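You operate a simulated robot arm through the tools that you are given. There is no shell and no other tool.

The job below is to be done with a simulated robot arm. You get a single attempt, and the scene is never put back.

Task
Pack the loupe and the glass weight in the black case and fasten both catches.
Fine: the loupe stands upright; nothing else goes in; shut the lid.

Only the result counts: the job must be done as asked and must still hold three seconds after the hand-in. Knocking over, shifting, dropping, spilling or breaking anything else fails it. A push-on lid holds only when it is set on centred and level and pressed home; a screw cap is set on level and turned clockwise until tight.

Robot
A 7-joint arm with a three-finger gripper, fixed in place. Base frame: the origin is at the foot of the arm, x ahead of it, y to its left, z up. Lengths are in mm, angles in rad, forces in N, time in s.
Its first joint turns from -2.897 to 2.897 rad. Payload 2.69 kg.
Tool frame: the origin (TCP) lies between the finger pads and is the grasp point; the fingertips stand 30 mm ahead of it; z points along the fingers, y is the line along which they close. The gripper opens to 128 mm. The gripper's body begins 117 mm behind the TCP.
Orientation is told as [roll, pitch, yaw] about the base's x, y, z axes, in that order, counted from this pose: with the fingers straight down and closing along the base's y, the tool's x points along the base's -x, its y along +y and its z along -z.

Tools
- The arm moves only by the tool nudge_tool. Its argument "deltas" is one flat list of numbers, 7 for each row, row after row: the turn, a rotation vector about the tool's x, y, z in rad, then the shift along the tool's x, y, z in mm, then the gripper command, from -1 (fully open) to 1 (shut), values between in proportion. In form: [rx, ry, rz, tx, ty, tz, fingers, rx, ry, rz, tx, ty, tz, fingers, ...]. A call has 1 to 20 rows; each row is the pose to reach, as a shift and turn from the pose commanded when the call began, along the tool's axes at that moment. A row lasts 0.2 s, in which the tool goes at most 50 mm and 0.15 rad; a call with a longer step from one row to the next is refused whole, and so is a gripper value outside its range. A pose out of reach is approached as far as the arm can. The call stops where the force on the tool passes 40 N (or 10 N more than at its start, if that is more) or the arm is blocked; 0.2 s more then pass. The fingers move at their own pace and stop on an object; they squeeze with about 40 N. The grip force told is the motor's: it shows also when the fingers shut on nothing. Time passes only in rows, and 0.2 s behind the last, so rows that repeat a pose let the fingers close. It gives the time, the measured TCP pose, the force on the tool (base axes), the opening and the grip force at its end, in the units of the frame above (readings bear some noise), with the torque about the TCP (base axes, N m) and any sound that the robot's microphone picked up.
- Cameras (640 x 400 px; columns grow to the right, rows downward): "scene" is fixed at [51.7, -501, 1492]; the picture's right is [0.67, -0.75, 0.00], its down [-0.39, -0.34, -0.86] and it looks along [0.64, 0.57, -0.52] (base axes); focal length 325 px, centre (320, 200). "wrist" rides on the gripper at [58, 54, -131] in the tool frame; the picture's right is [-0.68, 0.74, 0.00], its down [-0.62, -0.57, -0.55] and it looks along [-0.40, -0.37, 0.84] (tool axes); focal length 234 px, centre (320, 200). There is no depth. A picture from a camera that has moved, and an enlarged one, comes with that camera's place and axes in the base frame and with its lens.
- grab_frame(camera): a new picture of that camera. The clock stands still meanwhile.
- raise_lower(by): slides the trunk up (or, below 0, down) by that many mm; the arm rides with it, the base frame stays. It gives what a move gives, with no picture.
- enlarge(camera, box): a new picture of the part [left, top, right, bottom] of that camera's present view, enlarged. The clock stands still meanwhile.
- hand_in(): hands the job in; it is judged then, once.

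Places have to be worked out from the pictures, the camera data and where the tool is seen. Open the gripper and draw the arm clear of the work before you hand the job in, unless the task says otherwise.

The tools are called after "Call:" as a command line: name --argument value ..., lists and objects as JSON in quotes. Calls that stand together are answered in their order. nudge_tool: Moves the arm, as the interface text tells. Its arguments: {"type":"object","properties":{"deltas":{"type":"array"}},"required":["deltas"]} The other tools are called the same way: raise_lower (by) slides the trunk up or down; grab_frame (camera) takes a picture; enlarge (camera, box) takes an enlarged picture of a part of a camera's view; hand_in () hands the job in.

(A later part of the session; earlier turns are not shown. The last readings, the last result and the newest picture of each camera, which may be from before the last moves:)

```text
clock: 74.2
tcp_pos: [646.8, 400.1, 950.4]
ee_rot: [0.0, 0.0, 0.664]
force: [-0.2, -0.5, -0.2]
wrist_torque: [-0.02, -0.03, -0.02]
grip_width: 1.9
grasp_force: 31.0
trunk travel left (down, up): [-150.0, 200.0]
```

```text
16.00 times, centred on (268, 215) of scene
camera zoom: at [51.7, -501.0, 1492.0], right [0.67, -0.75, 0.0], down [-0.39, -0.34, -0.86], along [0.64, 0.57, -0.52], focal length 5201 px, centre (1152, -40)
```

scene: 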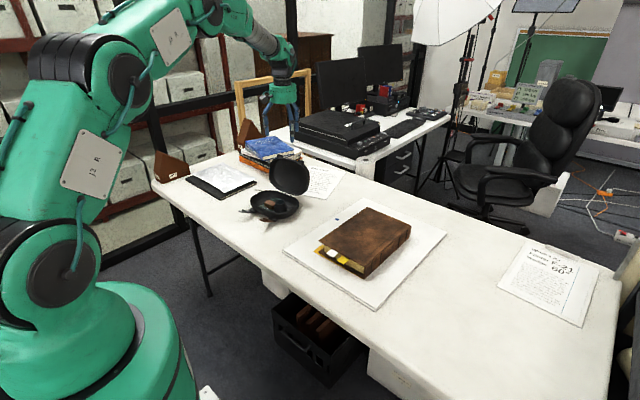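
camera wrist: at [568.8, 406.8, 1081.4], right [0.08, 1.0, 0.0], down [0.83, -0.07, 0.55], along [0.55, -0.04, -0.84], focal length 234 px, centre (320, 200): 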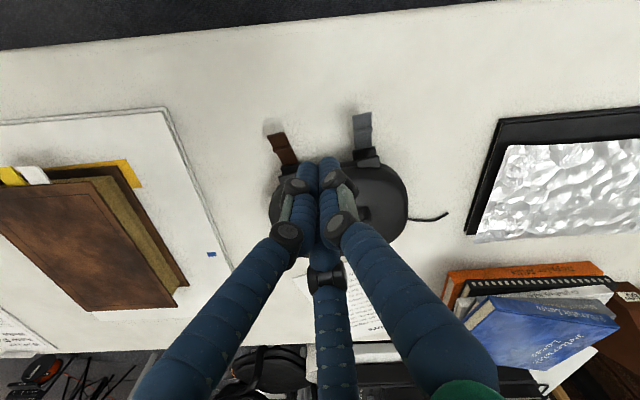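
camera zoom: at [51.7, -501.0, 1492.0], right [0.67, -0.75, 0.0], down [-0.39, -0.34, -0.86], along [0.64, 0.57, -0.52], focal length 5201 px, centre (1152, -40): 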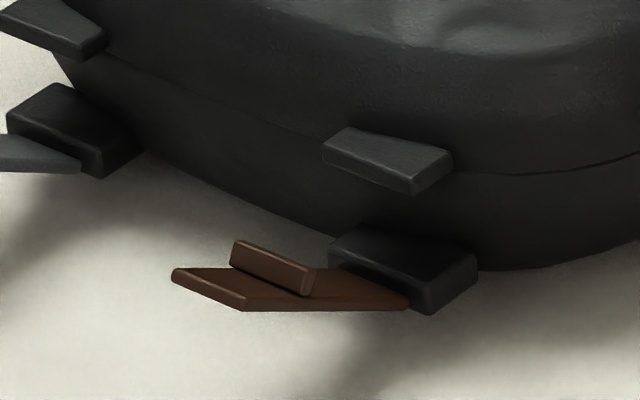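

Measured: brown flap end at (658,343,788), its hinge near (710,350,750), lid tab top at (721,350,791); grey flap end at (643,452,786). With closed jaws as a pusher I go in front of the brown flap at (610,341) and down to z 806.

Call:
nudge_tool --deltas '[0, 0, 0, 22, -8, 0, 1, 0, 0, 0, 44, -16, 0, 1, 0, 0, 0, 65.3, -23.8, 0, 1, 0, 0, 0, 65.3, -23.8, 40, 1, 0, 0, 0, 65.3, -23.8, 80, 1, 0, 0, 0, 65.3, -23.8, 115, 1, 0, 0, 0, 65.3, -23.8, 135, 1, 0, 0, 0, 65.3, -23.8, 145, 1]'

Call:
grab_frame --camera "wrist"

Call:
enlarge --camera "scene" --box '[230, 165, 310, 225]'

```text
clock: 76.0
tcp_pos: [612.6, 340.4, 804.7]
ee_rot: [0.0, 0.0, 0.664]
force: [0.1, 0.4, -0.2]
wrist_torque: [-0.02, 0.0, 0.0]
grip_width: 2.0
grasp_force: 31.2
trunk travel left (down, up): [-150.0, 200.0]
```

```text
taken
camera wrist: at [534.0, 347.2, 935.6], right [0.08, 1.0, 0.0], down [0.83, -0.07, 0.55], along [0.55, -0.04, -0.84], focal length 234 px, centre (320, 200)
```

wrist: 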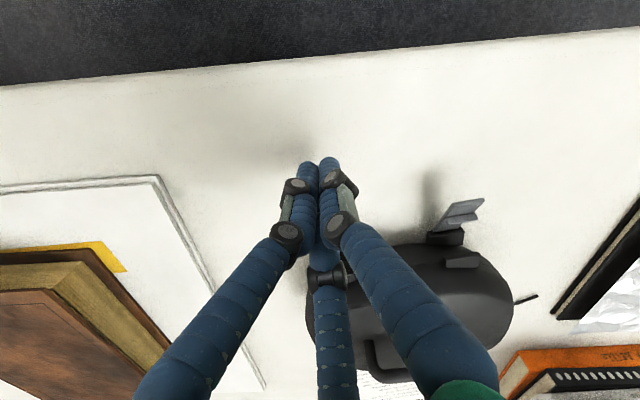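

```text
6.67 times, centred on (270, 195) of scene
camera zoom: at [51.7, -501.0, 1492.0], right [0.67, -0.75, 0.0], down [-0.39, -0.34, -0.86], along [0.64, 0.57, -0.52], focal length 2167 px, centre (653, 233)
```

zoom: 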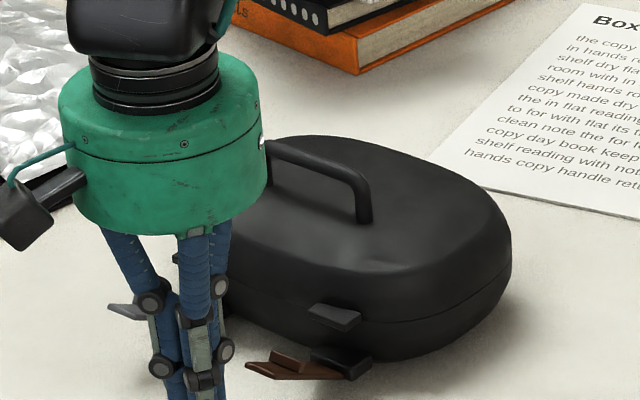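

I check the tip position relative to the brown flap in a slightly lower crop.

Call:
enlarge --camera "scene" --box '[232, 190, 296, 238]'

```text
8.33 times, centred on (264, 214) of scene
camera zoom: at [51.7, -501.0, 1492.0], right [0.67, -0.75, 0.0], down [-0.39, -0.34, -0.86], along [0.64, 0.57, -0.52], focal length 2709 px, centre (787, 83)
```

zoom: 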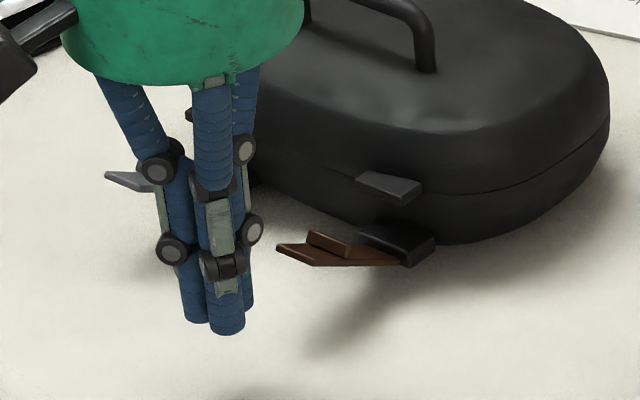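

The closed jaws are in front of and slightly below the brown flap's end. I push toward +x' 40 mm in 5 mm steps.

Call:
nudge_tool --deltas '[0, 0, 0, -4.3, -2.5, 0, 1, 0, 0, 0, -8.6, -5.1, 0, 1, 0, 0, 0, -12.9, -7.6, 0, 1, 0, 0, 0, -17.2, -10.2, 0, 1, 0, 0, 0, -21.5, -12.7, 0, 1, 0, 0, 0, -25.8, -15.2, 0, 1, 0, 0, 0, -30.1, -17.8, 0, 1, 0, 0, 0, -34.4, -20.3, 0, 1]'

Call:
enlarge --camera "scene" --box '[232, 190, 296, 238]'

Call:
grab_frame --camera "wrist"

```text
clock: 77.8
tcp_pos: [652.9, 346.4, 804.2]
ee_rot: [0.001, -0.002, 0.662]
force: [-0.1, 0.5, 0.3]
wrist_torque: [0.01, -0.01, 0.04]
grip_width: 2.1
grasp_force: 31.3
trunk travel left (down, up): [-150.0, 200.0]
```

```text
8.33 times, centred on (264, 214) of scene
camera zoom: at [51.7, -501.0, 1492.0], right [0.67, -0.75, 0.0], down [-0.39, -0.34, -0.86], along [0.64, 0.57, -0.52], focal length 2709 px, centre (787, 83)
```

zoom: 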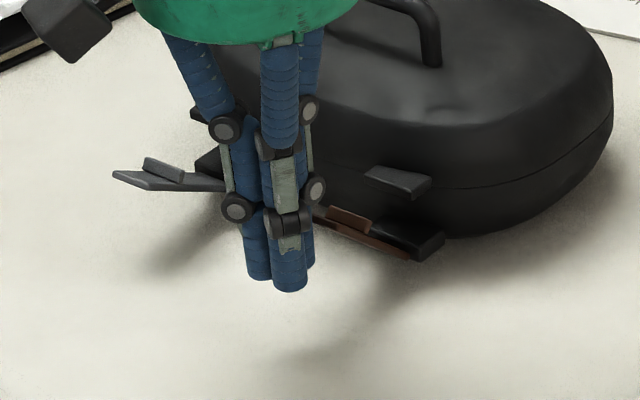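

```text
taken
camera wrist: at [573.3, 351.8, 936.0], right [0.08, 1.0, 0.0], down [0.83, -0.07, 0.55], along [0.55, -0.04, -0.84], focal length 234 px, centre (320, 200)
```

wrist: 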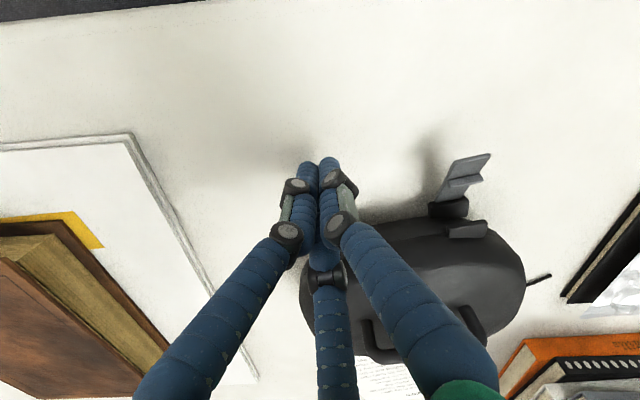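

The brown flap is rising (case crept a few mm). I continue 20 mm more.

Call:
nudge_tool --deltas '[0, 0, 0, -4.3, -2.5, 0, 1, 0, 0, 0, -8.6, -5.1, 0, 1, 0, 0, 0, -12.9, -7.6, 0, 1, 0, 0, 0, -17.2, -10.2, 0, 1]'

Call:
enlarge --camera "scene" --box '[232, 190, 296, 238]'

Call:
enlarge --camera "wrist" --box '[240, 120, 520, 340]'

```text
clock: 78.8
tcp_pos: [671.0, 348.5, 805.4]
ee_rot: [0.0, -0.001, 0.662]
force: [-0.2, -0.2, -0.3]
wrist_torque: [-0.01, -0.02, 0.01]
grip_width: 2.1
grasp_force: 31.0
trunk travel left (down, up): [-150.0, 200.0]
```

```text
8.33 times, centred on (264, 214) of scene
camera zoom: at [51.7, -501.0, 1492.0], right [0.67, -0.75, 0.0], down [-0.39, -0.34, -0.86], along [0.64, 0.57, -0.52], focal length 2709 px, centre (787, 83)
```

zoom: 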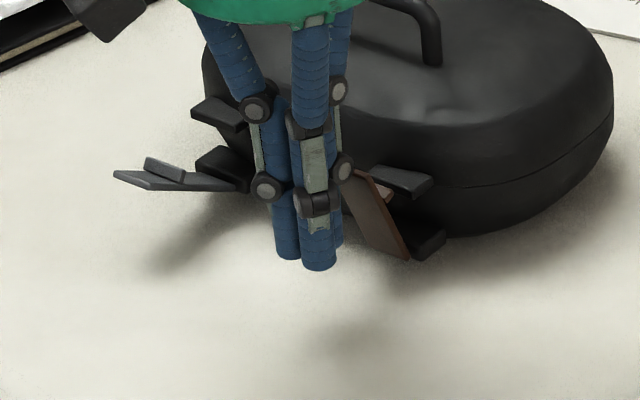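

```text
1.82 times, centred on (380, 230) of wrist
camera zoom: at [592.1, 354.3, 936.5], right [0.08, 1.0, 0.0], down [0.83, -0.07, 0.55], along [0.55, -0.04, -0.84], focal length 426 px, centre (211, 146)
```

zoom: 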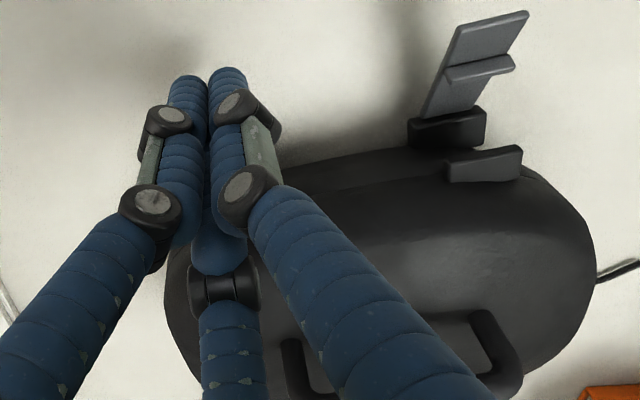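

The flap is now well up. I keep pushing, 18 mm in 3 mm steps, listening for a click.

Call:
nudge_tool --deltas '[0, 0, 0, -2.6, -1.5, 0, 1, 0, 0, 0, -5.2, -3.0, 0, 1, 0, 0, 0, -7.7, -4.6, 0, 1, 0, 0, 0, -10.3, -6.1, 0, 1, 0, 0, 0, -12.9, -7.6, 0, 1, 0, 0, 0, -15.5, -9.1, 0, 1]'

Call:
enlarge --camera "scene" --box '[232, 190, 296, 238]'

```text
clock: 80.2
tcp_pos: [689.3, 348.3, 804.9]
ee_rot: [0.001, -0.002, 0.664]
force: [-0.6, -0.6, 0.6]
wrist_torque: [-0.01, -0.02, -0.01]
grip_width: 2.0
grasp_force: 32.0
trunk travel left (down, up): [-150.0, 200.0]
```

```text
8.33 times, centred on (264, 214) of scene
camera zoom: at [51.7, -501.0, 1492.0], right [0.67, -0.75, 0.0], down [-0.39, -0.34, -0.86], along [0.64, 0.57, -0.52], focal length 2709 px, centre (787, 83)
```

zoom: 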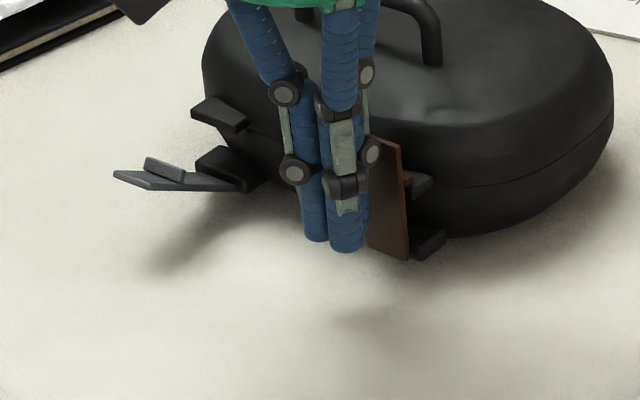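

The flap is nearly vertical, ridge about at the tab. I push on in 2 mm steps.

Call:
nudge_tool --deltas '[0, 0, 0, -1.7, -1.0, 0, 1, 0, 0, 0, -3.4, -2.0, 0, 1, 0, 0, 0, -5.2, -3.0, 0, 1, 0, 0, 0, -6.9, -4.1, 0, 1]'

Call:
enlarge --camera "scene" --box '[232, 190, 296, 238]'

```text
clock: 81.2
tcp_pos: [697.5, 351.9, 805.8]
ee_rot: [0.001, -0.001, 0.664]
force: [-2.1, -0.9, -0.8]
wrist_torque: [0.01, 0.03, -0.01]
grip_width: 2.1
grasp_force: 30.9
trunk travel left (down, up): [-150.0, 200.0]
```

```text
8.33 times, centred on (264, 214) of scene
camera zoom: at [51.7, -501.0, 1492.0], right [0.67, -0.75, 0.0], down [-0.39, -0.34, -0.86], along [0.64, 0.57, -0.52], focal length 2709 px, centre (787, 83)
```

zoom: 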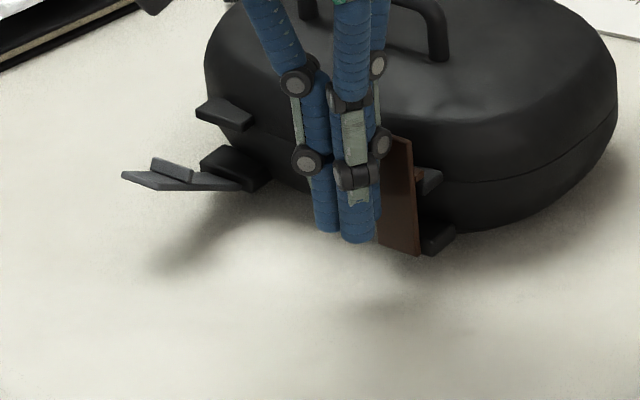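

Force rises to about 2 N and the case starts to slide, without a click. I look closely at the ridge and tab.

Call:
enlarge --camera "scene" --box '[262, 198, 290, 224]'

Call:
enlarge --camera "wrist" --box '[240, 120, 400, 260]'

Call:
grab_frame --camera "scene"

```text
15.38 times, centred on (276, 211) of scene
camera zoom: at [51.7, -501.0, 1492.0], right [0.67, -0.75, 0.0], down [-0.39, -0.34, -0.86], along [0.64, 0.57, -0.52], focal length 5001 px, centre (997, 31)
```

zoom: 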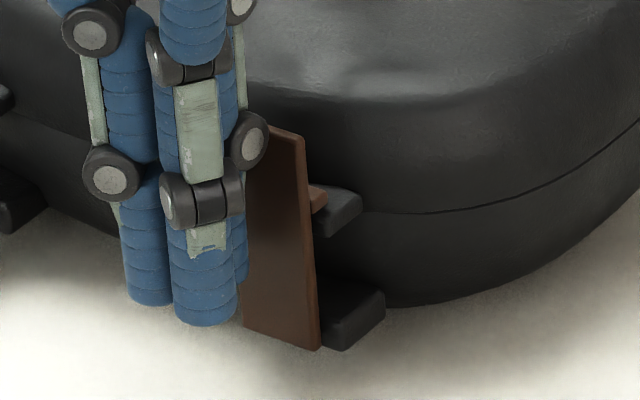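

```text
2.86 times, centred on (320, 190) of wrist
camera zoom: at [618.5, 358.0, 936.6], right [0.08, 1.0, 0.0], down [0.83, -0.07, 0.55], along [0.55, -0.04, -0.84], focal length 669 px, centre (320, 229)
```

zoom: 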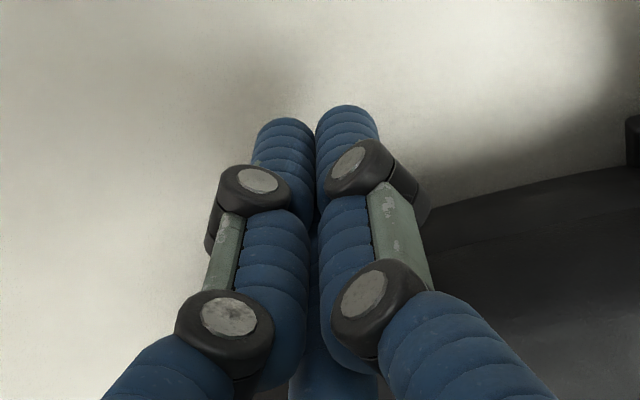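

```text
taken
```

scene: 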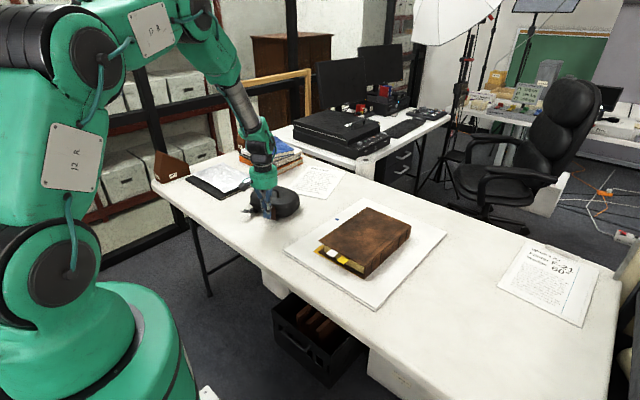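

The flap stands vertical with its ridge over the tab, but no click was reported. I press a bit more firmly in one quick 6 mm step.

Call:
nudge_tool --deltas '[0, 0, 0, -5.2, -3.0, 0, 1, 0, 0, 0, -5.2, -3.0, 0, 1]'

Call:
enlarge --camera "scene" --box '[232, 190, 296, 238]'

```text
clock: 81.8
tcp_pos: [702.3, 352.1, 806.5]
ee_rot: [0.001, -0.001, 0.662]
force: [-1.8, 0.1, 0.5]
wrist_torque: [0.0, -0.03, 0.02]
grip_width: 2.2
grasp_force: 31.3
trunk travel left (down, up): [-150.0, 200.0]
```

```text
8.33 times, centred on (264, 214) of scene
camera zoom: at [51.7, -501.0, 1492.0], right [0.67, -0.75, 0.0], down [-0.39, -0.34, -0.86], along [0.64, 0.57, -0.52], focal length 2709 px, centre (787, 83)
```

zoom: 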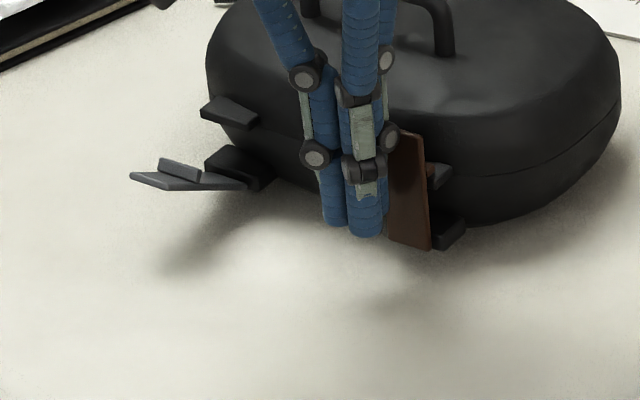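

The case slides rather than the catch snapping, so I need to hold the case while pressing. I back off, rise, and turn the tool to yaw -0.384 (one jaw on the -x' side) to look and prepare a squeeze between flap and lid top.

Call:
nudge_tool --deltas '[0, 0, 0, 8.6, 5.1, 0, 1, 0, 0, 0, 17.2, 10.2, -5, 1, 0, 0, 0, 25, 15, -40, 1, 0, 0, 0.13, 30, 18, -85, 1, 0, 0, 0.26, 30, 18, -130, 1, 0, 0, 0.39, 30, 18, -145, 1, 0, 0, 0.52, 30, 18, -145, 1, 0, 0, 0.65, 30, 18, -145, 1, 0, 0, 0.78, 30, 18, -145, 1, 0, 0, 0.91, 30, 18, -145, 1, 0, 0, 1.047, 30, 18, -145, 1, 0, 0, 1.047, 30, 18, -145, 1]'

Call:
grab_frame --camera "wrist"

Call:
enlarge --camera "scene" --box '[232, 180, 312, 235]'

```text
clock: 84.4
tcp_pos: [668.4, 348.6, 950.6]
ee_rot: [-0.001, 0.001, -0.386]
force: [0.3, -0.9, -0.6]
wrist_torque: [0.0, -0.01, 0.04]
grip_width: 2.3
grasp_force: 31.3
trunk travel left (down, up): [-150.0, 200.0]
```

```text
taken
camera wrist: at [634.5, 419.8, 1081.5], right [0.9, 0.43, 0.0], down [0.36, -0.76, 0.55], along [0.23, -0.5, -0.84], focal length 234 px, centre (320, 200)
```

wrist: 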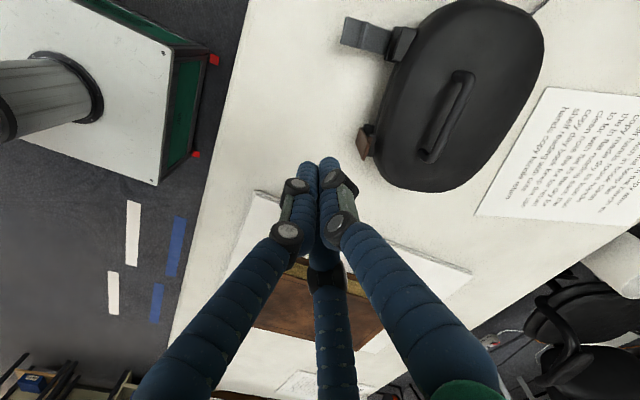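

```text
7.27 times, centred on (272, 208) of scene
camera zoom: at [51.7, -501.0, 1492.0], right [0.67, -0.75, 0.0], down [-0.39, -0.34, -0.86], along [0.64, 0.57, -0.52], focal length 2364 px, centre (669, 146)
```

zoom: 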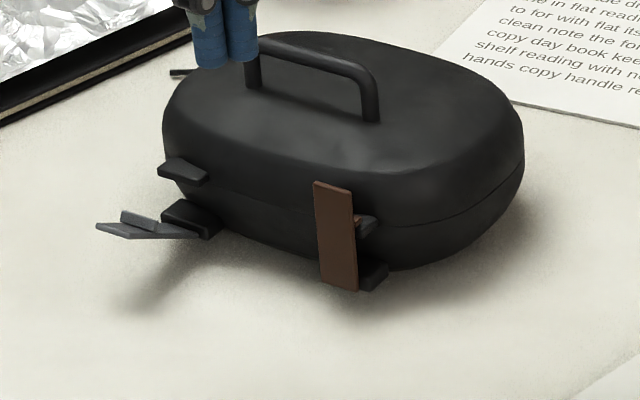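

The brown flap stays upright. I zoom to see how far it is from closed, and the lid and handle.

Call:
enlarge --camera "scene" --box '[262, 198, 290, 222]'

Call:
enlarge --camera "wrist" --box '[330, 0, 560, 200]'

Call:
enlarge --camera "wrist" --box '[345, 110, 405, 175]'

```text
16.00 times, centred on (276, 210) of scene
camera zoom: at [51.7, -501.0, 1492.0], right [0.67, -0.75, 0.0], down [-0.39, -0.34, -0.86], along [0.64, 0.57, -0.52], focal length 5201 px, centre (1024, 40)
```

zoom: 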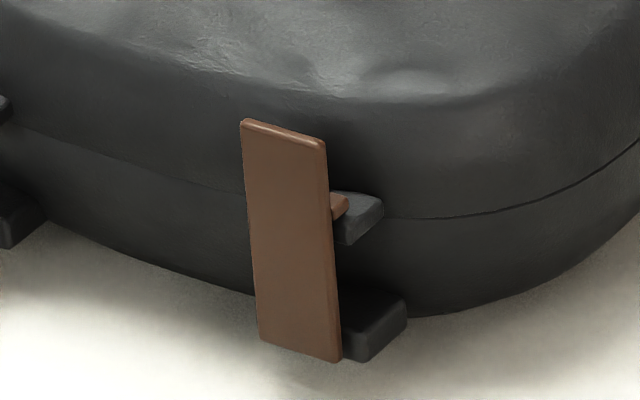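

```text
2.00 times, centred on (445, 100) of wrist
camera zoom: at [634.5, 419.8, 1081.5], right [0.9, 0.43, 0.0], down [0.36, -0.76, 0.55], along [0.23, -0.5, -0.84], focal length 468 px, centre (70, 400)
```

zoom: 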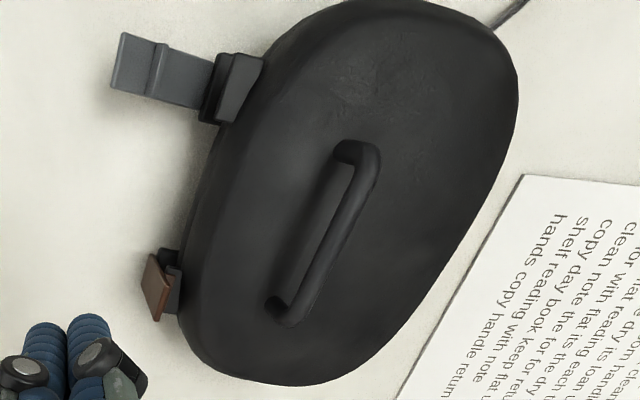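

```text
6.15 times, centred on (375, 142) of wrist
camera zoom: at [634.5, 419.8, 1081.5], right [0.9, 0.43, 0.0], down [0.36, -0.76, 0.55], along [0.23, -0.5, -0.84], focal length 1441 px, centre (-18, 554)
```

zoom: 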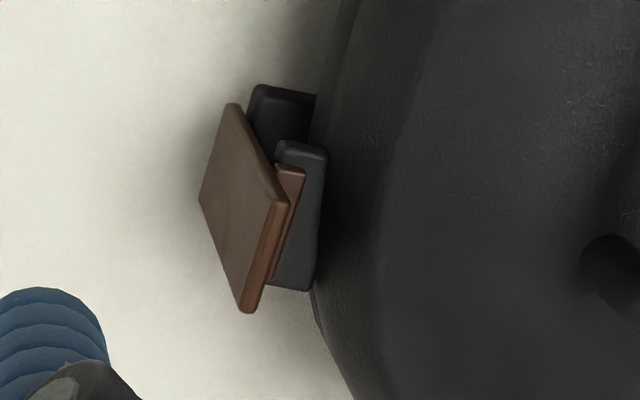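

The brown flap is upright with its ridge over the tab but a couple of mm short of fully in; case yaw is now about 15 deg, flap top at (730,348,817). I move above it, align the yaw, then tilt the tool 30 deg so one jaw will sit lower outside the flap and another on the lid top.

Call:
nudge_tool --deltas '[0, 0, -0.04, -22, 12.6, 0, 1, 0, 0, -0.08, -44, 25, 0, 0.5, 0, 0, -0.124, -66.6, 37.7, 0, 0, 0, 0, -0.124, -66.6, 37.7, 0, -0.4]'

Call:
nudge_tool --deltas '[-0.065, -0.113, 0, 0, 0, 0, -0.4, -0.131, -0.227, 0, 0, 0, 0, -0.4, -0.196, -0.34, 0, 0, 0, 0, -0.4, -0.262, -0.4534, 0, 0, 0, 0, -0.4, -0.262, -0.4534, 0, 0, 0, 0, -0.4]'

Call:
grab_frame --camera "wrist"

Call:
enlarge --camera "scene" --box '[232, 160, 328, 230]'

```text
clock: 85.4
tcp_pos: [744.9, 356.8, 950.0]
ee_rot: [0.001, 0.001, -0.26]
force: [-0.4, -0.6, 0.4]
wrist_torque: [0.0, 0.02, 0.04]
grip_width: 89.8
grasp_force: 0.1
trunk travel left (down, up): [-150.0, 200.0]
```

```text
clock: 86.6
tcp_pos: [743.6, 358.7, 951.0]
ee_rot: [0.284, -0.449, -0.325]
force: [-0.4, 0.4, -0.4]
wrist_torque: [0.01, 0.0, 0.02]
grip_width: 89.7
grasp_force: 0.1
trunk travel left (down, up): [-150.0, 200.0]
```

```text
taken
camera wrist: at [640.9, 408.6, 1052.7], right [0.72, 0.5, 0.48], down [0.15, -0.79, 0.6], along [0.68, -0.36, -0.64], focal length 234 px, centre (320, 200)
```

wrist: 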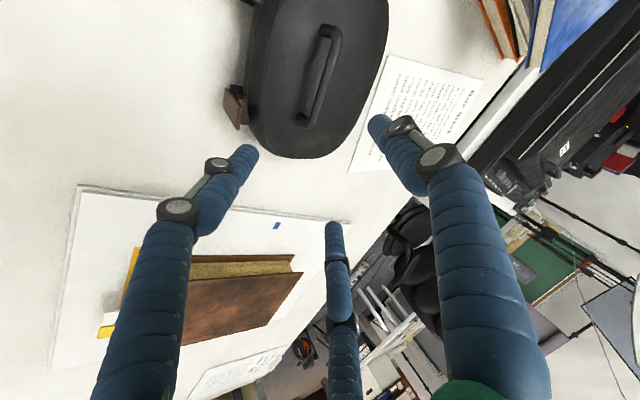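

```text
5.71 times, centred on (280, 195) of scene
camera zoom: at [51.7, -501.0, 1492.0], right [0.67, -0.75, 0.0], down [-0.39, -0.34, -0.86], along [0.64, 0.57, -0.52], focal length 1858 px, centre (549, 229)
```

zoom: 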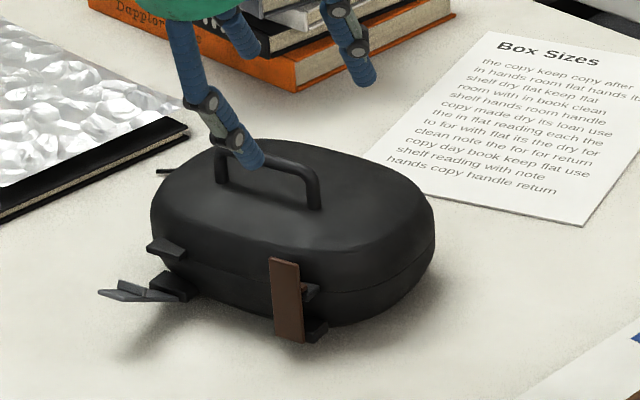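

The tilted pose is right (one jaw lowest, toward the front). I lower vertically to z 880 and check alignment with the flap.

Call:
nudge_tool --deltas '[0, 0, 0, 10, -6, 20, -0.4, 0, 0, 0, 20, -12, 41, -0.4, 0, 0, 0, 30.7, -17.8, 61.5, -0.4, 0, 0, 0, 30.7, -17.8, 61.5, -0.4]'

Call:
grab_frame --camera "wrist"

Call:
enlarge --camera "scene" --box '[240, 170, 320, 230]'

```text
clock: 87.6
tcp_pos: [744.4, 358.5, 879.0]
ee_rot: [0.281, -0.449, -0.325]
force: [0.2, 0.0, -0.6]
wrist_torque: [0.03, -0.02, 0.01]
grip_width: 89.6
grasp_force: 0.2
trunk travel left (down, up): [-150.0, 200.0]
```

```text
taken
camera wrist: at [642.2, 409.8, 980.2], right [0.72, 0.5, 0.48], down [0.15, -0.79, 0.6], along [0.68, -0.36, -0.64], focal length 234 px, centre (320, 200)
```

wrist: 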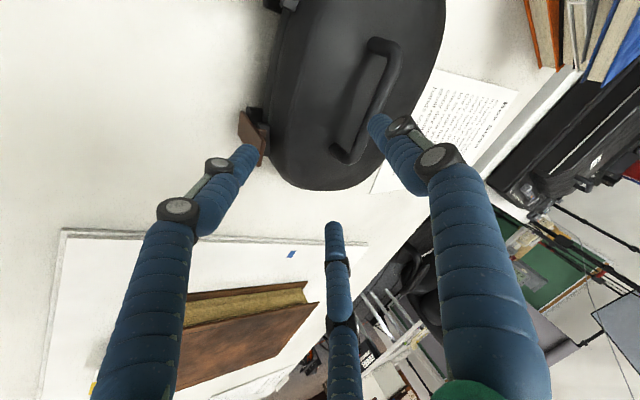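

```text
6.67 times, centred on (280, 200) of scene
camera zoom: at [51.7, -501.0, 1492.0], right [0.67, -0.75, 0.0], down [-0.39, -0.34, -0.86], along [0.64, 0.57, -0.52], focal length 2167 px, centre (587, 200)
```

zoom: 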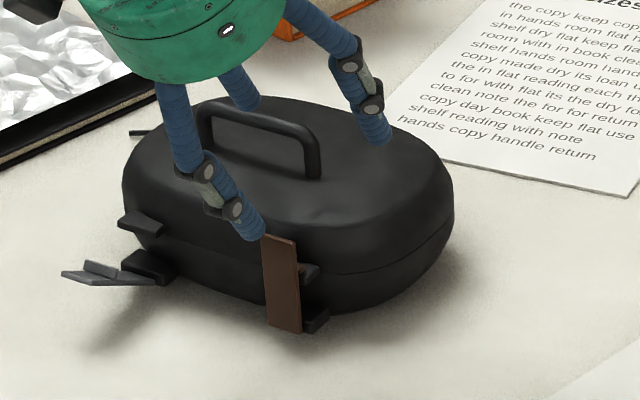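

The low jaw is just outside the flap's top. I lower to z 840 and then in small steps until the upper jaw touches the lid.

Call:
nudge_tool --deltas '[0, 0, 0, 6.5, -3.8, 13, -0.4, 0, 0, 0, 12.1, -7, 24.2, -0.4, 0, 0, 0, 16.9, -9.8, 33.8, -0.4, 0, 0, 0, 16.9, -9.8, 33.8, -0.4]'

Call:
enlarge --camera "scene" --box '[240, 170, 320, 230]'

Call:
grab_frame --camera "wrist"

```text
clock: 88.3
tcp_pos: [748.3, 361.8, 851.8]
ee_rot: [0.288, -0.452, -0.327]
force: [-0.5, 0.4, -1.3]
wrist_torque: [0.06, -0.14, 0.01]
grip_width: 92.5
grasp_force: 0.0
trunk travel left (down, up): [-150.0, 200.0]
stopped in row 3: the force on the tool passed its limit at 45 N (the readings are from after the stop); the commanded pose is now the measured one
```

```text
6.67 times, centred on (280, 200) of scene
camera zoom: at [51.7, -501.0, 1492.0], right [0.67, -0.75, 0.0], down [-0.39, -0.34, -0.86], along [0.64, 0.57, -0.52], focal length 2167 px, centre (587, 200)
```

zoom: 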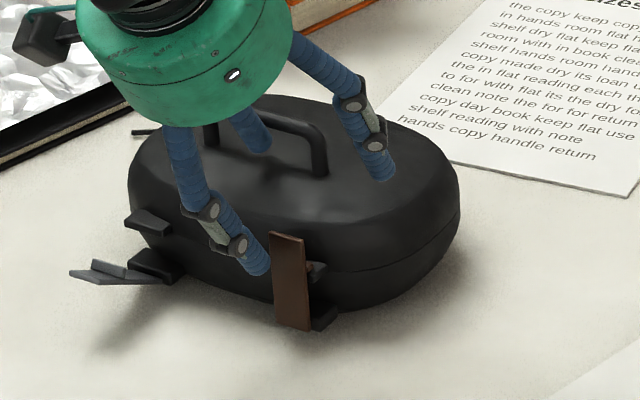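

```text
taken
camera wrist: at [645.0, 412.0, 953.0], right [0.72, 0.5, 0.49], down [0.15, -0.79, 0.6], along [0.68, -0.35, -0.64], focal length 234 px, centre (320, 200)
```

wrist: 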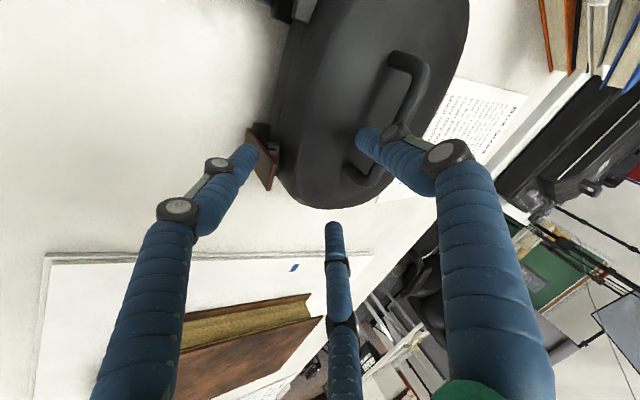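

Lid top is higher than assumed (about z 838): the upper jaw has reached it and the low jaw is beside the flap at z about 803. I now close the jaws gradually to squeeze the flap inward against the lid.

Call:
nudge_tool --deltas '[0, 0, 0, 0, 0, 0, -0.36, 0, 0, 0, 0, 0, 0, -0.3, 0, 0, 0, 0, 0, 0, -0.25, 0, 0, 0, 0, 0, 0, -0.2]'

Call:
enlarge --camera "scene" --box '[240, 170, 320, 230]'

Call:
enlarge --camera "wrist" --box '[200, 60, 420, 240]'

```text
clock: 89.3
tcp_pos: [748.9, 362.4, 853.9]
ee_rot: [0.295, -0.456, -0.328]
force: [-2.3, -0.1, 0.2]
wrist_torque: [-0.04, 0.09, 0.02]
grip_width: 76.8
grasp_force: 0.1
trunk travel left (down, up): [-150.0, 200.0]
```

```text
6.67 times, centred on (280, 200) of scene
camera zoom: at [51.7, -501.0, 1492.0], right [0.67, -0.75, 0.0], down [-0.39, -0.34, -0.86], along [0.64, 0.57, -0.52], focal length 2167 px, centre (587, 200)
```

zoom: 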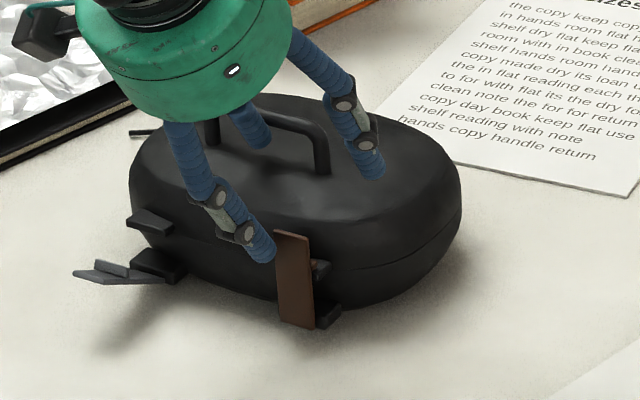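

```text
2.22 times, centred on (310, 150) of wrist
camera zoom: at [645.5, 412.6, 955.5], right [0.71, 0.5, 0.49], down [0.15, -0.79, 0.6], along [0.68, -0.35, -0.64], focal length 520 px, centre (342, 311)
```

zoom: 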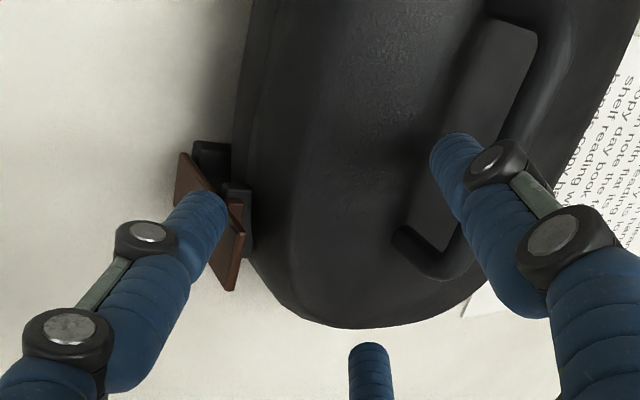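

The low jaw is touching the flap. I continue closing in small steps.

Call:
nudge_tool --deltas '[0, 0, 0, 0, 0, 0, -0.16, 0, 0, 0, 0, 0, 0, -0.12, 0, 0, 0, 0, 0, 0, -0.08, 0, 0, 0, 0, 0, 0, -0.04]'

Call:
enlarge --camera "scene" --box '[240, 170, 320, 230]'

Call:
enlarge --camera "wrist" --box '[200, 60, 420, 240]'

```text
clock: 90.3
tcp_pos: [749.2, 362.6, 855.0]
ee_rot: [0.293, -0.455, -0.327]
force: [-0.7, 2.3, -0.8]
wrist_torque: [0.08, 0.03, -0.01]
grip_width: 66.8
grasp_force: 0.5
trunk travel left (down, up): [-150.0, 200.0]
```

```text
6.67 times, centred on (280, 200) of scene
camera zoom: at [51.7, -501.0, 1492.0], right [0.67, -0.75, 0.0], down [-0.39, -0.34, -0.86], along [0.64, 0.57, -0.52], focal length 2167 px, centre (587, 200)
```

zoom: 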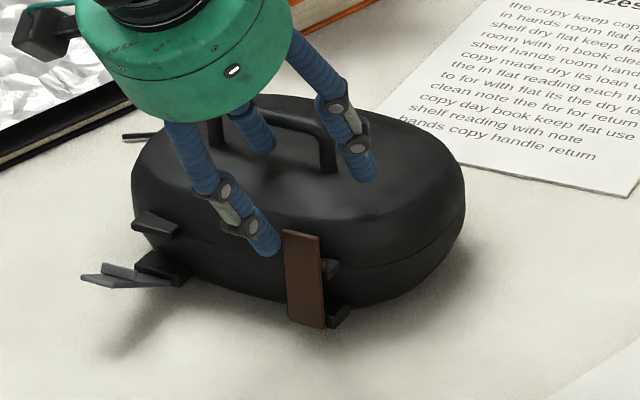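

```text
2.22 times, centred on (310, 150) of wrist
camera zoom: at [645.6, 412.7, 955.5], right [0.71, 0.5, 0.49], down [0.15, -0.79, 0.6], along [0.68, -0.35, -0.64], focal length 520 px, centre (342, 311)
```

zoom: 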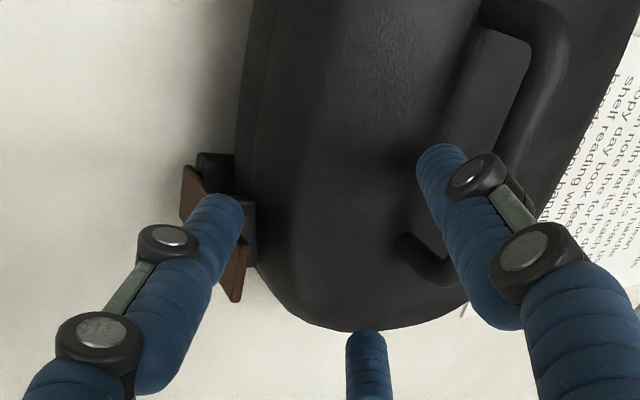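

The case still slides since the upper jaw isn't pressing. I press down about 5 mm first to load the lid, and look at the force.

Call:
nudge_tool --deltas '[0, 0, 0, 0.9, -0.5, 1.7, -0.04, 0, 0, 0, 1.7, -1.0, 3.5, -0.04, 0, 0, 0, 2.2, -1.25, 4.3, -0.04]'

```text
clock: 91.1
tcp_pos: [748.5, 362.7, 849.9]
ee_rot: [0.292, -0.455, -0.329]
force: [0.4, 0.0, 0.7]
wrist_torque: [0.0, 0.04, 0.04]
grip_width: 66.5
grasp_force: 0.1
trunk travel left (down, up): [-150.0, 200.0]
```

No load yet. I continue down 2 mm at a time and read the force.

Call:
nudge_tool --deltas '[0, 0, 0, 0.9, -0.5, 1.7, -0.04, 0, 0, 0, 1.7, -1.0, 3.5, -0.04]'

Call:
enlarge --camera "scene" --box '[240, 170, 320, 230]'

```text
clock: 91.7
tcp_pos: [749.4, 363.4, 844.9]
ee_rot: [0.292, -0.456, -0.326]
force: [0.5, -0.1, 0.5]
wrist_torque: [-0.01, -0.01, 0.0]
grip_width: 66.3
grasp_force: 0.2
trunk travel left (down, up): [-150.0, 200.0]
```

```text
6.67 times, centred on (280, 200) of scene
camera zoom: at [51.7, -501.0, 1492.0], right [0.67, -0.75, 0.0], down [-0.39, -0.34, -0.86], along [0.64, 0.57, -0.52], focal length 2167 px, centre (587, 200)
```

zoom: 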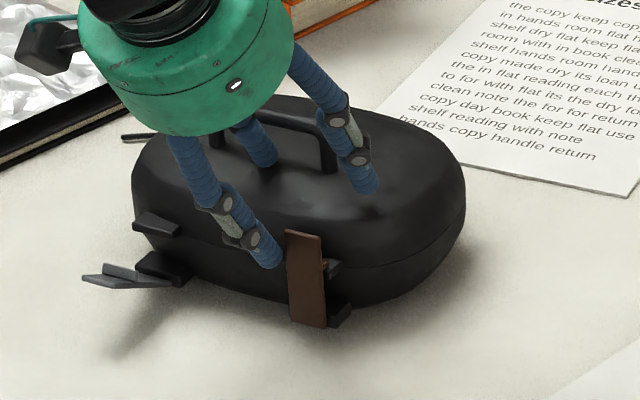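

Still free. I continue lowering 6 mm in small steps.

Call:
nudge_tool --deltas '[0, 0, 0, 0.9, -0.5, 1.7, -0.04, 0, 0, 0, 1.7, -1.0, 3.5, -0.04, 0, 0, 0, 2.6, -1.5, 5.2, -0.04]'

```text
clock: 92.5
tcp_pos: [749.9, 363.5, 841.0]
ee_rot: [0.298, -0.459, -0.331]
force: [0.0, -3.3, 15.3]
wrist_torque: [0.58, -0.21, 0.13]
grip_width: 69.6
grasp_force: 2.2
trunk travel left (down, up): [-150.0, 200.0]
```

The upper jaw now loads the lid with about 15 N. I close the jaws further in steps.

Call:
nudge_tool --deltas '[0, 0, 0, 0, 0, 0, 0.0, 0, 0, 0, 0, 0, 0, 0.05, 0, 0, 0, 0, 0, 0, 0.1, 0, 0, 0, 0, 0, 0, 0.15]'

Call:
enlarge --camera "scene" --box '[240, 170, 320, 230]'

Call:
enlarge --camera "wrist" --box '[200, 60, 420, 240]'

```text
clock: 93.5
tcp_pos: [749.5, 363.5, 842.3]
ee_rot: [0.297, -0.458, -0.33]
force: [3.4, 4.6, 30.1]
wrist_torque: [1.32, -0.5, -0.31]
grip_width: 65.7
grasp_force: 8.2
trunk travel left (down, up): [-150.0, 200.0]
```

```text
6.67 times, centred on (280, 200) of scene
camera zoom: at [51.7, -501.0, 1492.0], right [0.67, -0.75, 0.0], down [-0.39, -0.34, -0.86], along [0.64, 0.57, -0.52], focal length 2167 px, centre (587, 200)
```

zoom: 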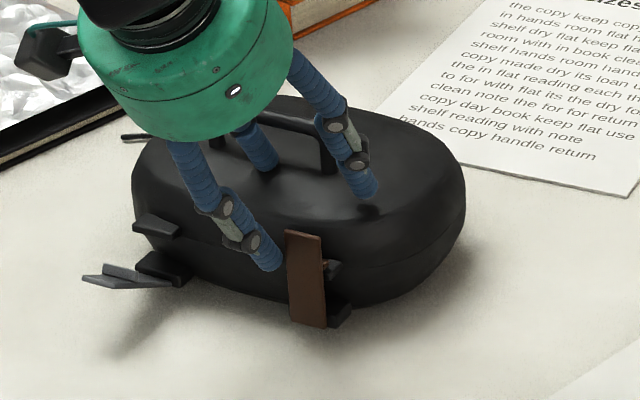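

```text
2.22 times, centred on (310, 150) of wrist
camera zoom: at [645.8, 413.5, 943.4], right [0.71, 0.5, 0.49], down [0.14, -0.79, 0.59], along [0.69, -0.35, -0.64], focal length 520 px, centre (342, 311)
```

zoom: 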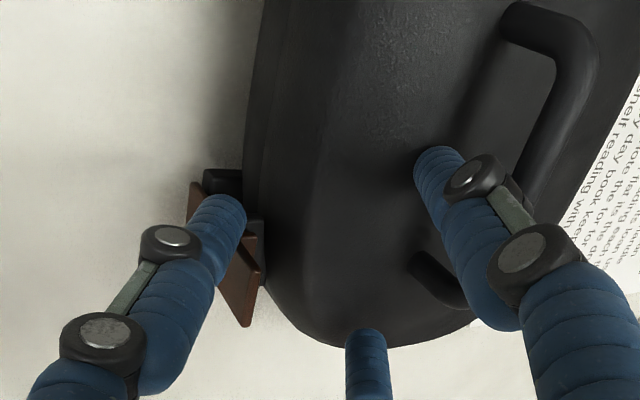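

Grip force is building (8 N) without the case moving. I increase the closing command.

Call:
nudge_tool --deltas '[0, 0, 0, 0, 0, 0, 0.25, 0, 0, 0, 0, 0, 0, 0.35, 0, 0, 0, 0, 0, 0, 0.45]'

Call:
enlarge --camera "scene" --box '[240, 170, 320, 230]'

```text
clock: 94.2
tcp_pos: [752.7, 366.7, 846.9]
ee_rot: [0.303, -0.461, -0.332]
force: [-3.6, 2.1, 16.1]
wrist_torque: [0.59, -0.14, 0.11]
grip_width: 39.0
grasp_force: 2.7
trunk travel left (down, up): [-150.0, 200.0]
stopped in row 3: the force on the tool passed its limit at 54 N (the readings are from after the stop); the commanded pose is now the measured one
```

```text
6.67 times, centred on (280, 200) of scene
camera zoom: at [51.7, -501.0, 1492.0], right [0.67, -0.75, 0.0], down [-0.39, -0.34, -0.86], along [0.64, 0.57, -0.52], focal length 2167 px, centre (587, 200)
```

zoom: 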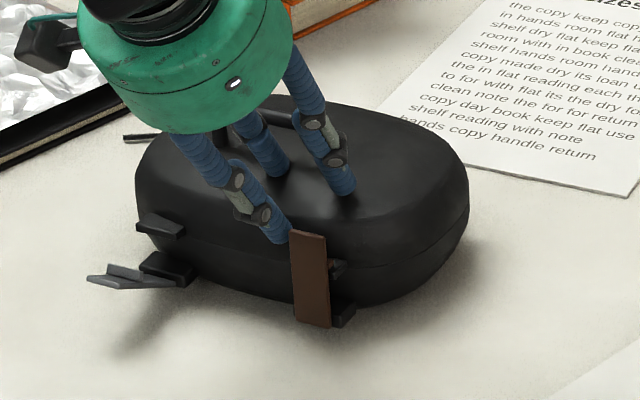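

The low jaw seems to have slipped beside the flap. I open, lift off and re-examine the catch.

Call:
nudge_tool --deltas '[0, 0, 0, -2, 1, -5, 0.2, 0, 0, 0, -6, 3.5, -12, 0.0, 0, 0, 0, -15, 9, -31, -0.2, 0, 0, 0, -28, 16, -56, -0.4, 0, 0, 0, -43, 25, -87, -0.4]'

Call:
enlarge --camera "scene" --box '[240, 175, 320, 230]'

Call:
enlarge --camera "scene" --box '[266, 200, 294, 222]'

Call:
grab_frame --camera "wrist"

```text
clock: 95.4
tcp_pos: [748.7, 365.6, 943.0]
ee_rot: [0.298, -0.456, -0.329]
force: [-0.1, 0.4, -1.4]
wrist_torque: [0.03, -0.02, 0.0]
grip_width: 89.6
grasp_force: 0.1
trunk travel left (down, up): [-150.0, 200.0]
```

```text
7.27 times, centred on (280, 202) of scene
camera zoom: at [51.7, -501.0, 1492.0], right [0.67, -0.75, 0.0], down [-0.39, -0.34, -0.86], along [0.64, 0.57, -0.52], focal length 2364 px, centre (611, 182)
```

zoom: 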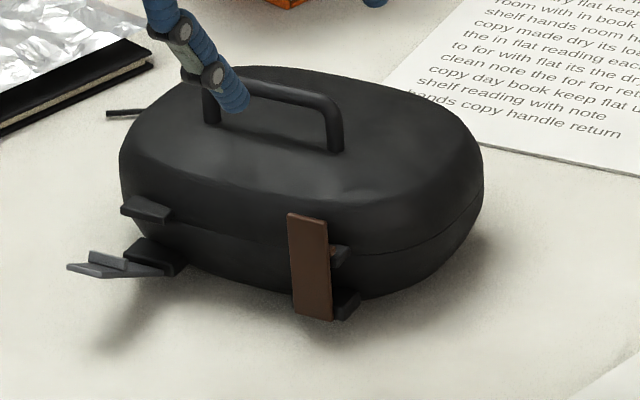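

```text
16.00 times, centred on (280, 211) of scene
camera zoom: at [51.7, -501.0, 1492.0], right [0.67, -0.75, 0.0], down [-0.39, -0.34, -0.86], along [0.64, 0.57, -0.52], focal length 5201 px, centre (960, 24)
```

zoom: 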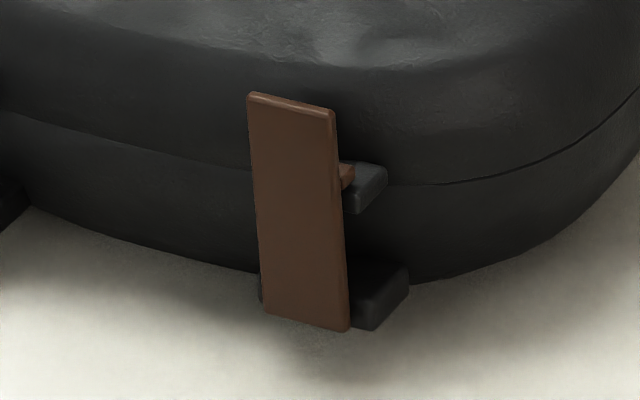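

```text
taken
camera wrist: at [644.9, 414.5, 1043.9], right [0.71, 0.5, 0.49], down [0.15, -0.79, 0.59], along [0.69, -0.35, -0.64], focal length 234 px, centre (320, 200)
```

wrist: 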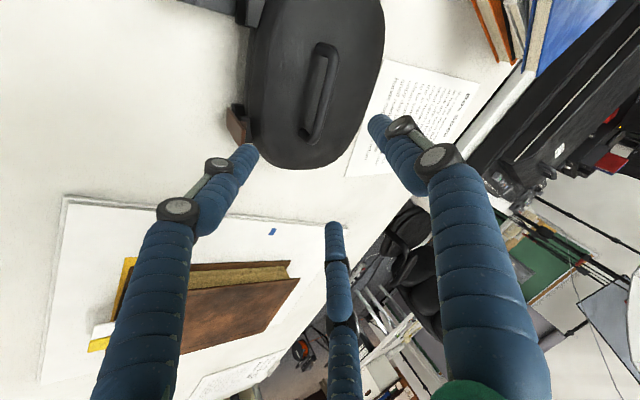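

The flap is about vertical but my earlier push acted low on it. I'll untilt the tool, then push near the flap's top edge for more leverage; first untilt and look.

Call:
nudge_tool --deltas '[0.065, 0.113, 0, 0, 0, 0, 0.2, 0.131, 0.227, 0, 0, 0, 0, 0.6, 0.196, 0.34, 0, 0, 0, 0, 1, 0.262, 0.4534, 0, 0, 0, 0, 1, 0.262, 0.4534, 0, 0, 0, 0, 1]'

Call:
grab_frame --camera "wrist"

Call:
grab_frame --camera "scene"

```text
clock: 96.6
tcp_pos: [749.0, 364.3, 941.6]
ee_rot: [0.014, -0.009, -0.259]
force: [-0.2, -0.1, -0.4]
wrist_torque: [-0.04, 0.02, 0.02]
grip_width: 2.0
grasp_force: 31.7
trunk travel left (down, up): [-150.0, 200.0]
```

```text
taken
camera wrist: at [705.1, 429.8, 1073.0], right [0.84, 0.54, 0.02], down [0.44, -0.71, 0.55], along [0.31, -0.45, -0.84], focal length 234 px, centre (320, 200)
```

wrist: 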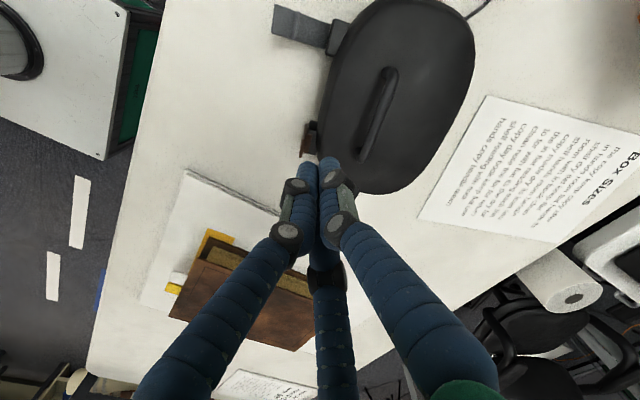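

```text
taken
```

scene: 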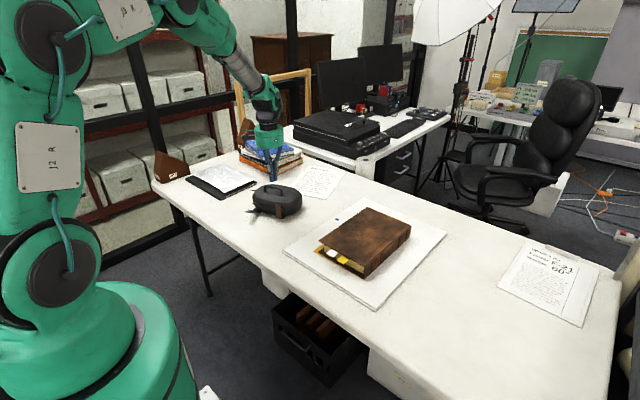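

The case has crept close to the paper. I'd like to draw it back by its handle first; I zoom to measure the handle and the gap to the paper.

Call:
enlarge --camera "wrist" --box '[290, 0, 510, 220]'

Call:
enlarge --camera "scene" --box '[240, 175, 320, 230]'

```text
1.82 times, centred on (400, 110) of wrist
camera zoom: at [705.1, 429.8, 1073.0], right [0.84, 0.54, 0.02], down [0.44, -0.71, 0.55], along [0.31, -0.45, -0.84], focal length 426 px, centre (174, 364)
```

zoom: 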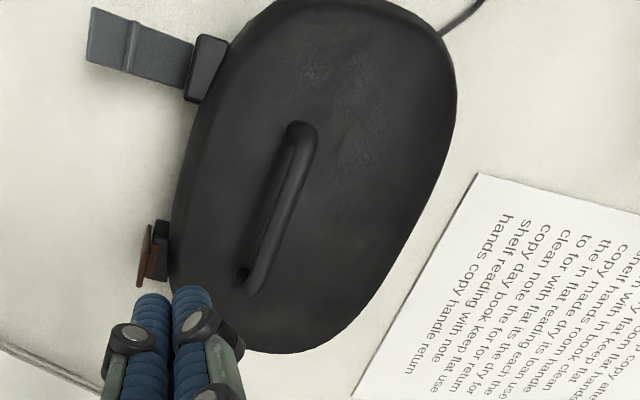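

```text
7.27 times, centred on (280, 202) of scene
camera zoom: at [51.7, -501.0, 1492.0], right [0.67, -0.75, 0.0], down [-0.39, -0.34, -0.86], along [0.64, 0.57, -0.52], focal length 2364 px, centre (611, 182)
```

zoom: 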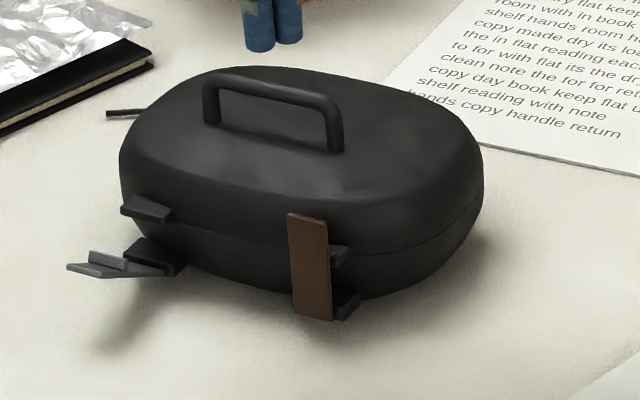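

The handle bar is at about (783,411,851) with the case yawed 22 deg. I go above the handle with jaws open 60 mm, yaw -0.14, tool level, to grip it and draw the case back.

Call:
nudge_tool --deltas '[0.008, 0.003, -0.06, -10, 27, 0, 0.06, 0.0158, 0.0051, -0.12, -20.9, 53.9, 0, 0.06, 0.0158, 0.0051, -0.12, -20.9, 53.9, 20, 0.06, 0.0158, 0.0051, -0.12, -20.9, 53.9, 45, 0.06, 0.0158, 0.0051, -0.12, -20.9, 53.9, 45, 0.06]'

Call:
enlarge --camera "wrist" --box '[220, 60, 440, 280]'

Call:
enlarge --camera "scene" --box '[240, 160, 320, 220]'

```text
clock: 97.8
tcp_pos: [783.9, 410.6, 898.0]
ee_rot: [-0.003, -0.007, -0.137]
force: [-0.3, 0.0, -1.0]
wrist_torque: [0.01, 0.02, 0.0]
grip_width: 60.3
grasp_force: 0.2
trunk travel left (down, up): [-150.0, 200.0]
```

```text
1.82 times, centred on (330, 170) of wrist
camera zoom: at [733.5, 473.2, 1028.3], right [0.77, 0.64, 0.0], down [0.53, -0.64, 0.55], along [0.35, -0.43, -0.83], focal length 426 px, centre (302, 254)
```

zoom: 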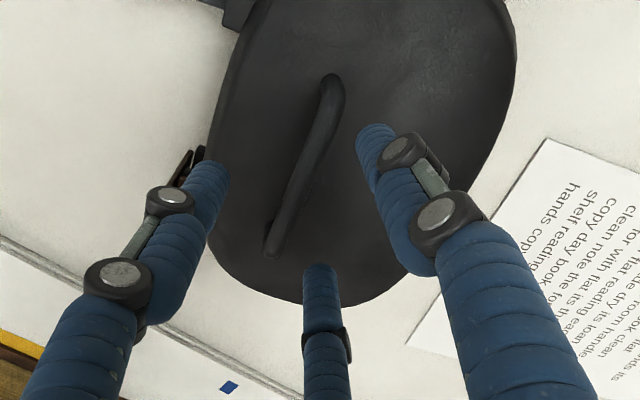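

```text
6.67 times, centred on (280, 190) of scene
camera zoom: at [51.7, -501.0, 1492.0], right [0.67, -0.75, 0.0], down [-0.39, -0.34, -0.86], along [0.64, 0.57, -0.52], focal length 2167 px, centre (587, 267)
```

zoom: 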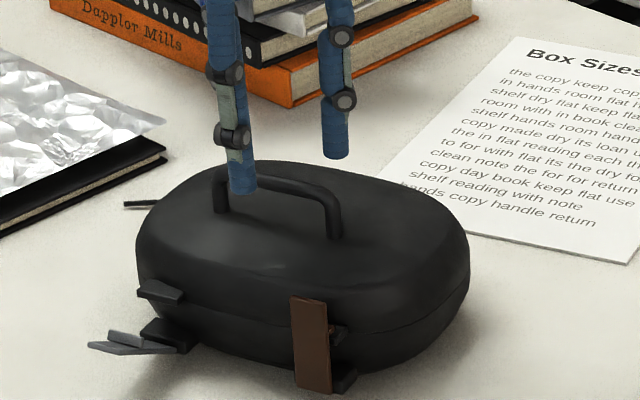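

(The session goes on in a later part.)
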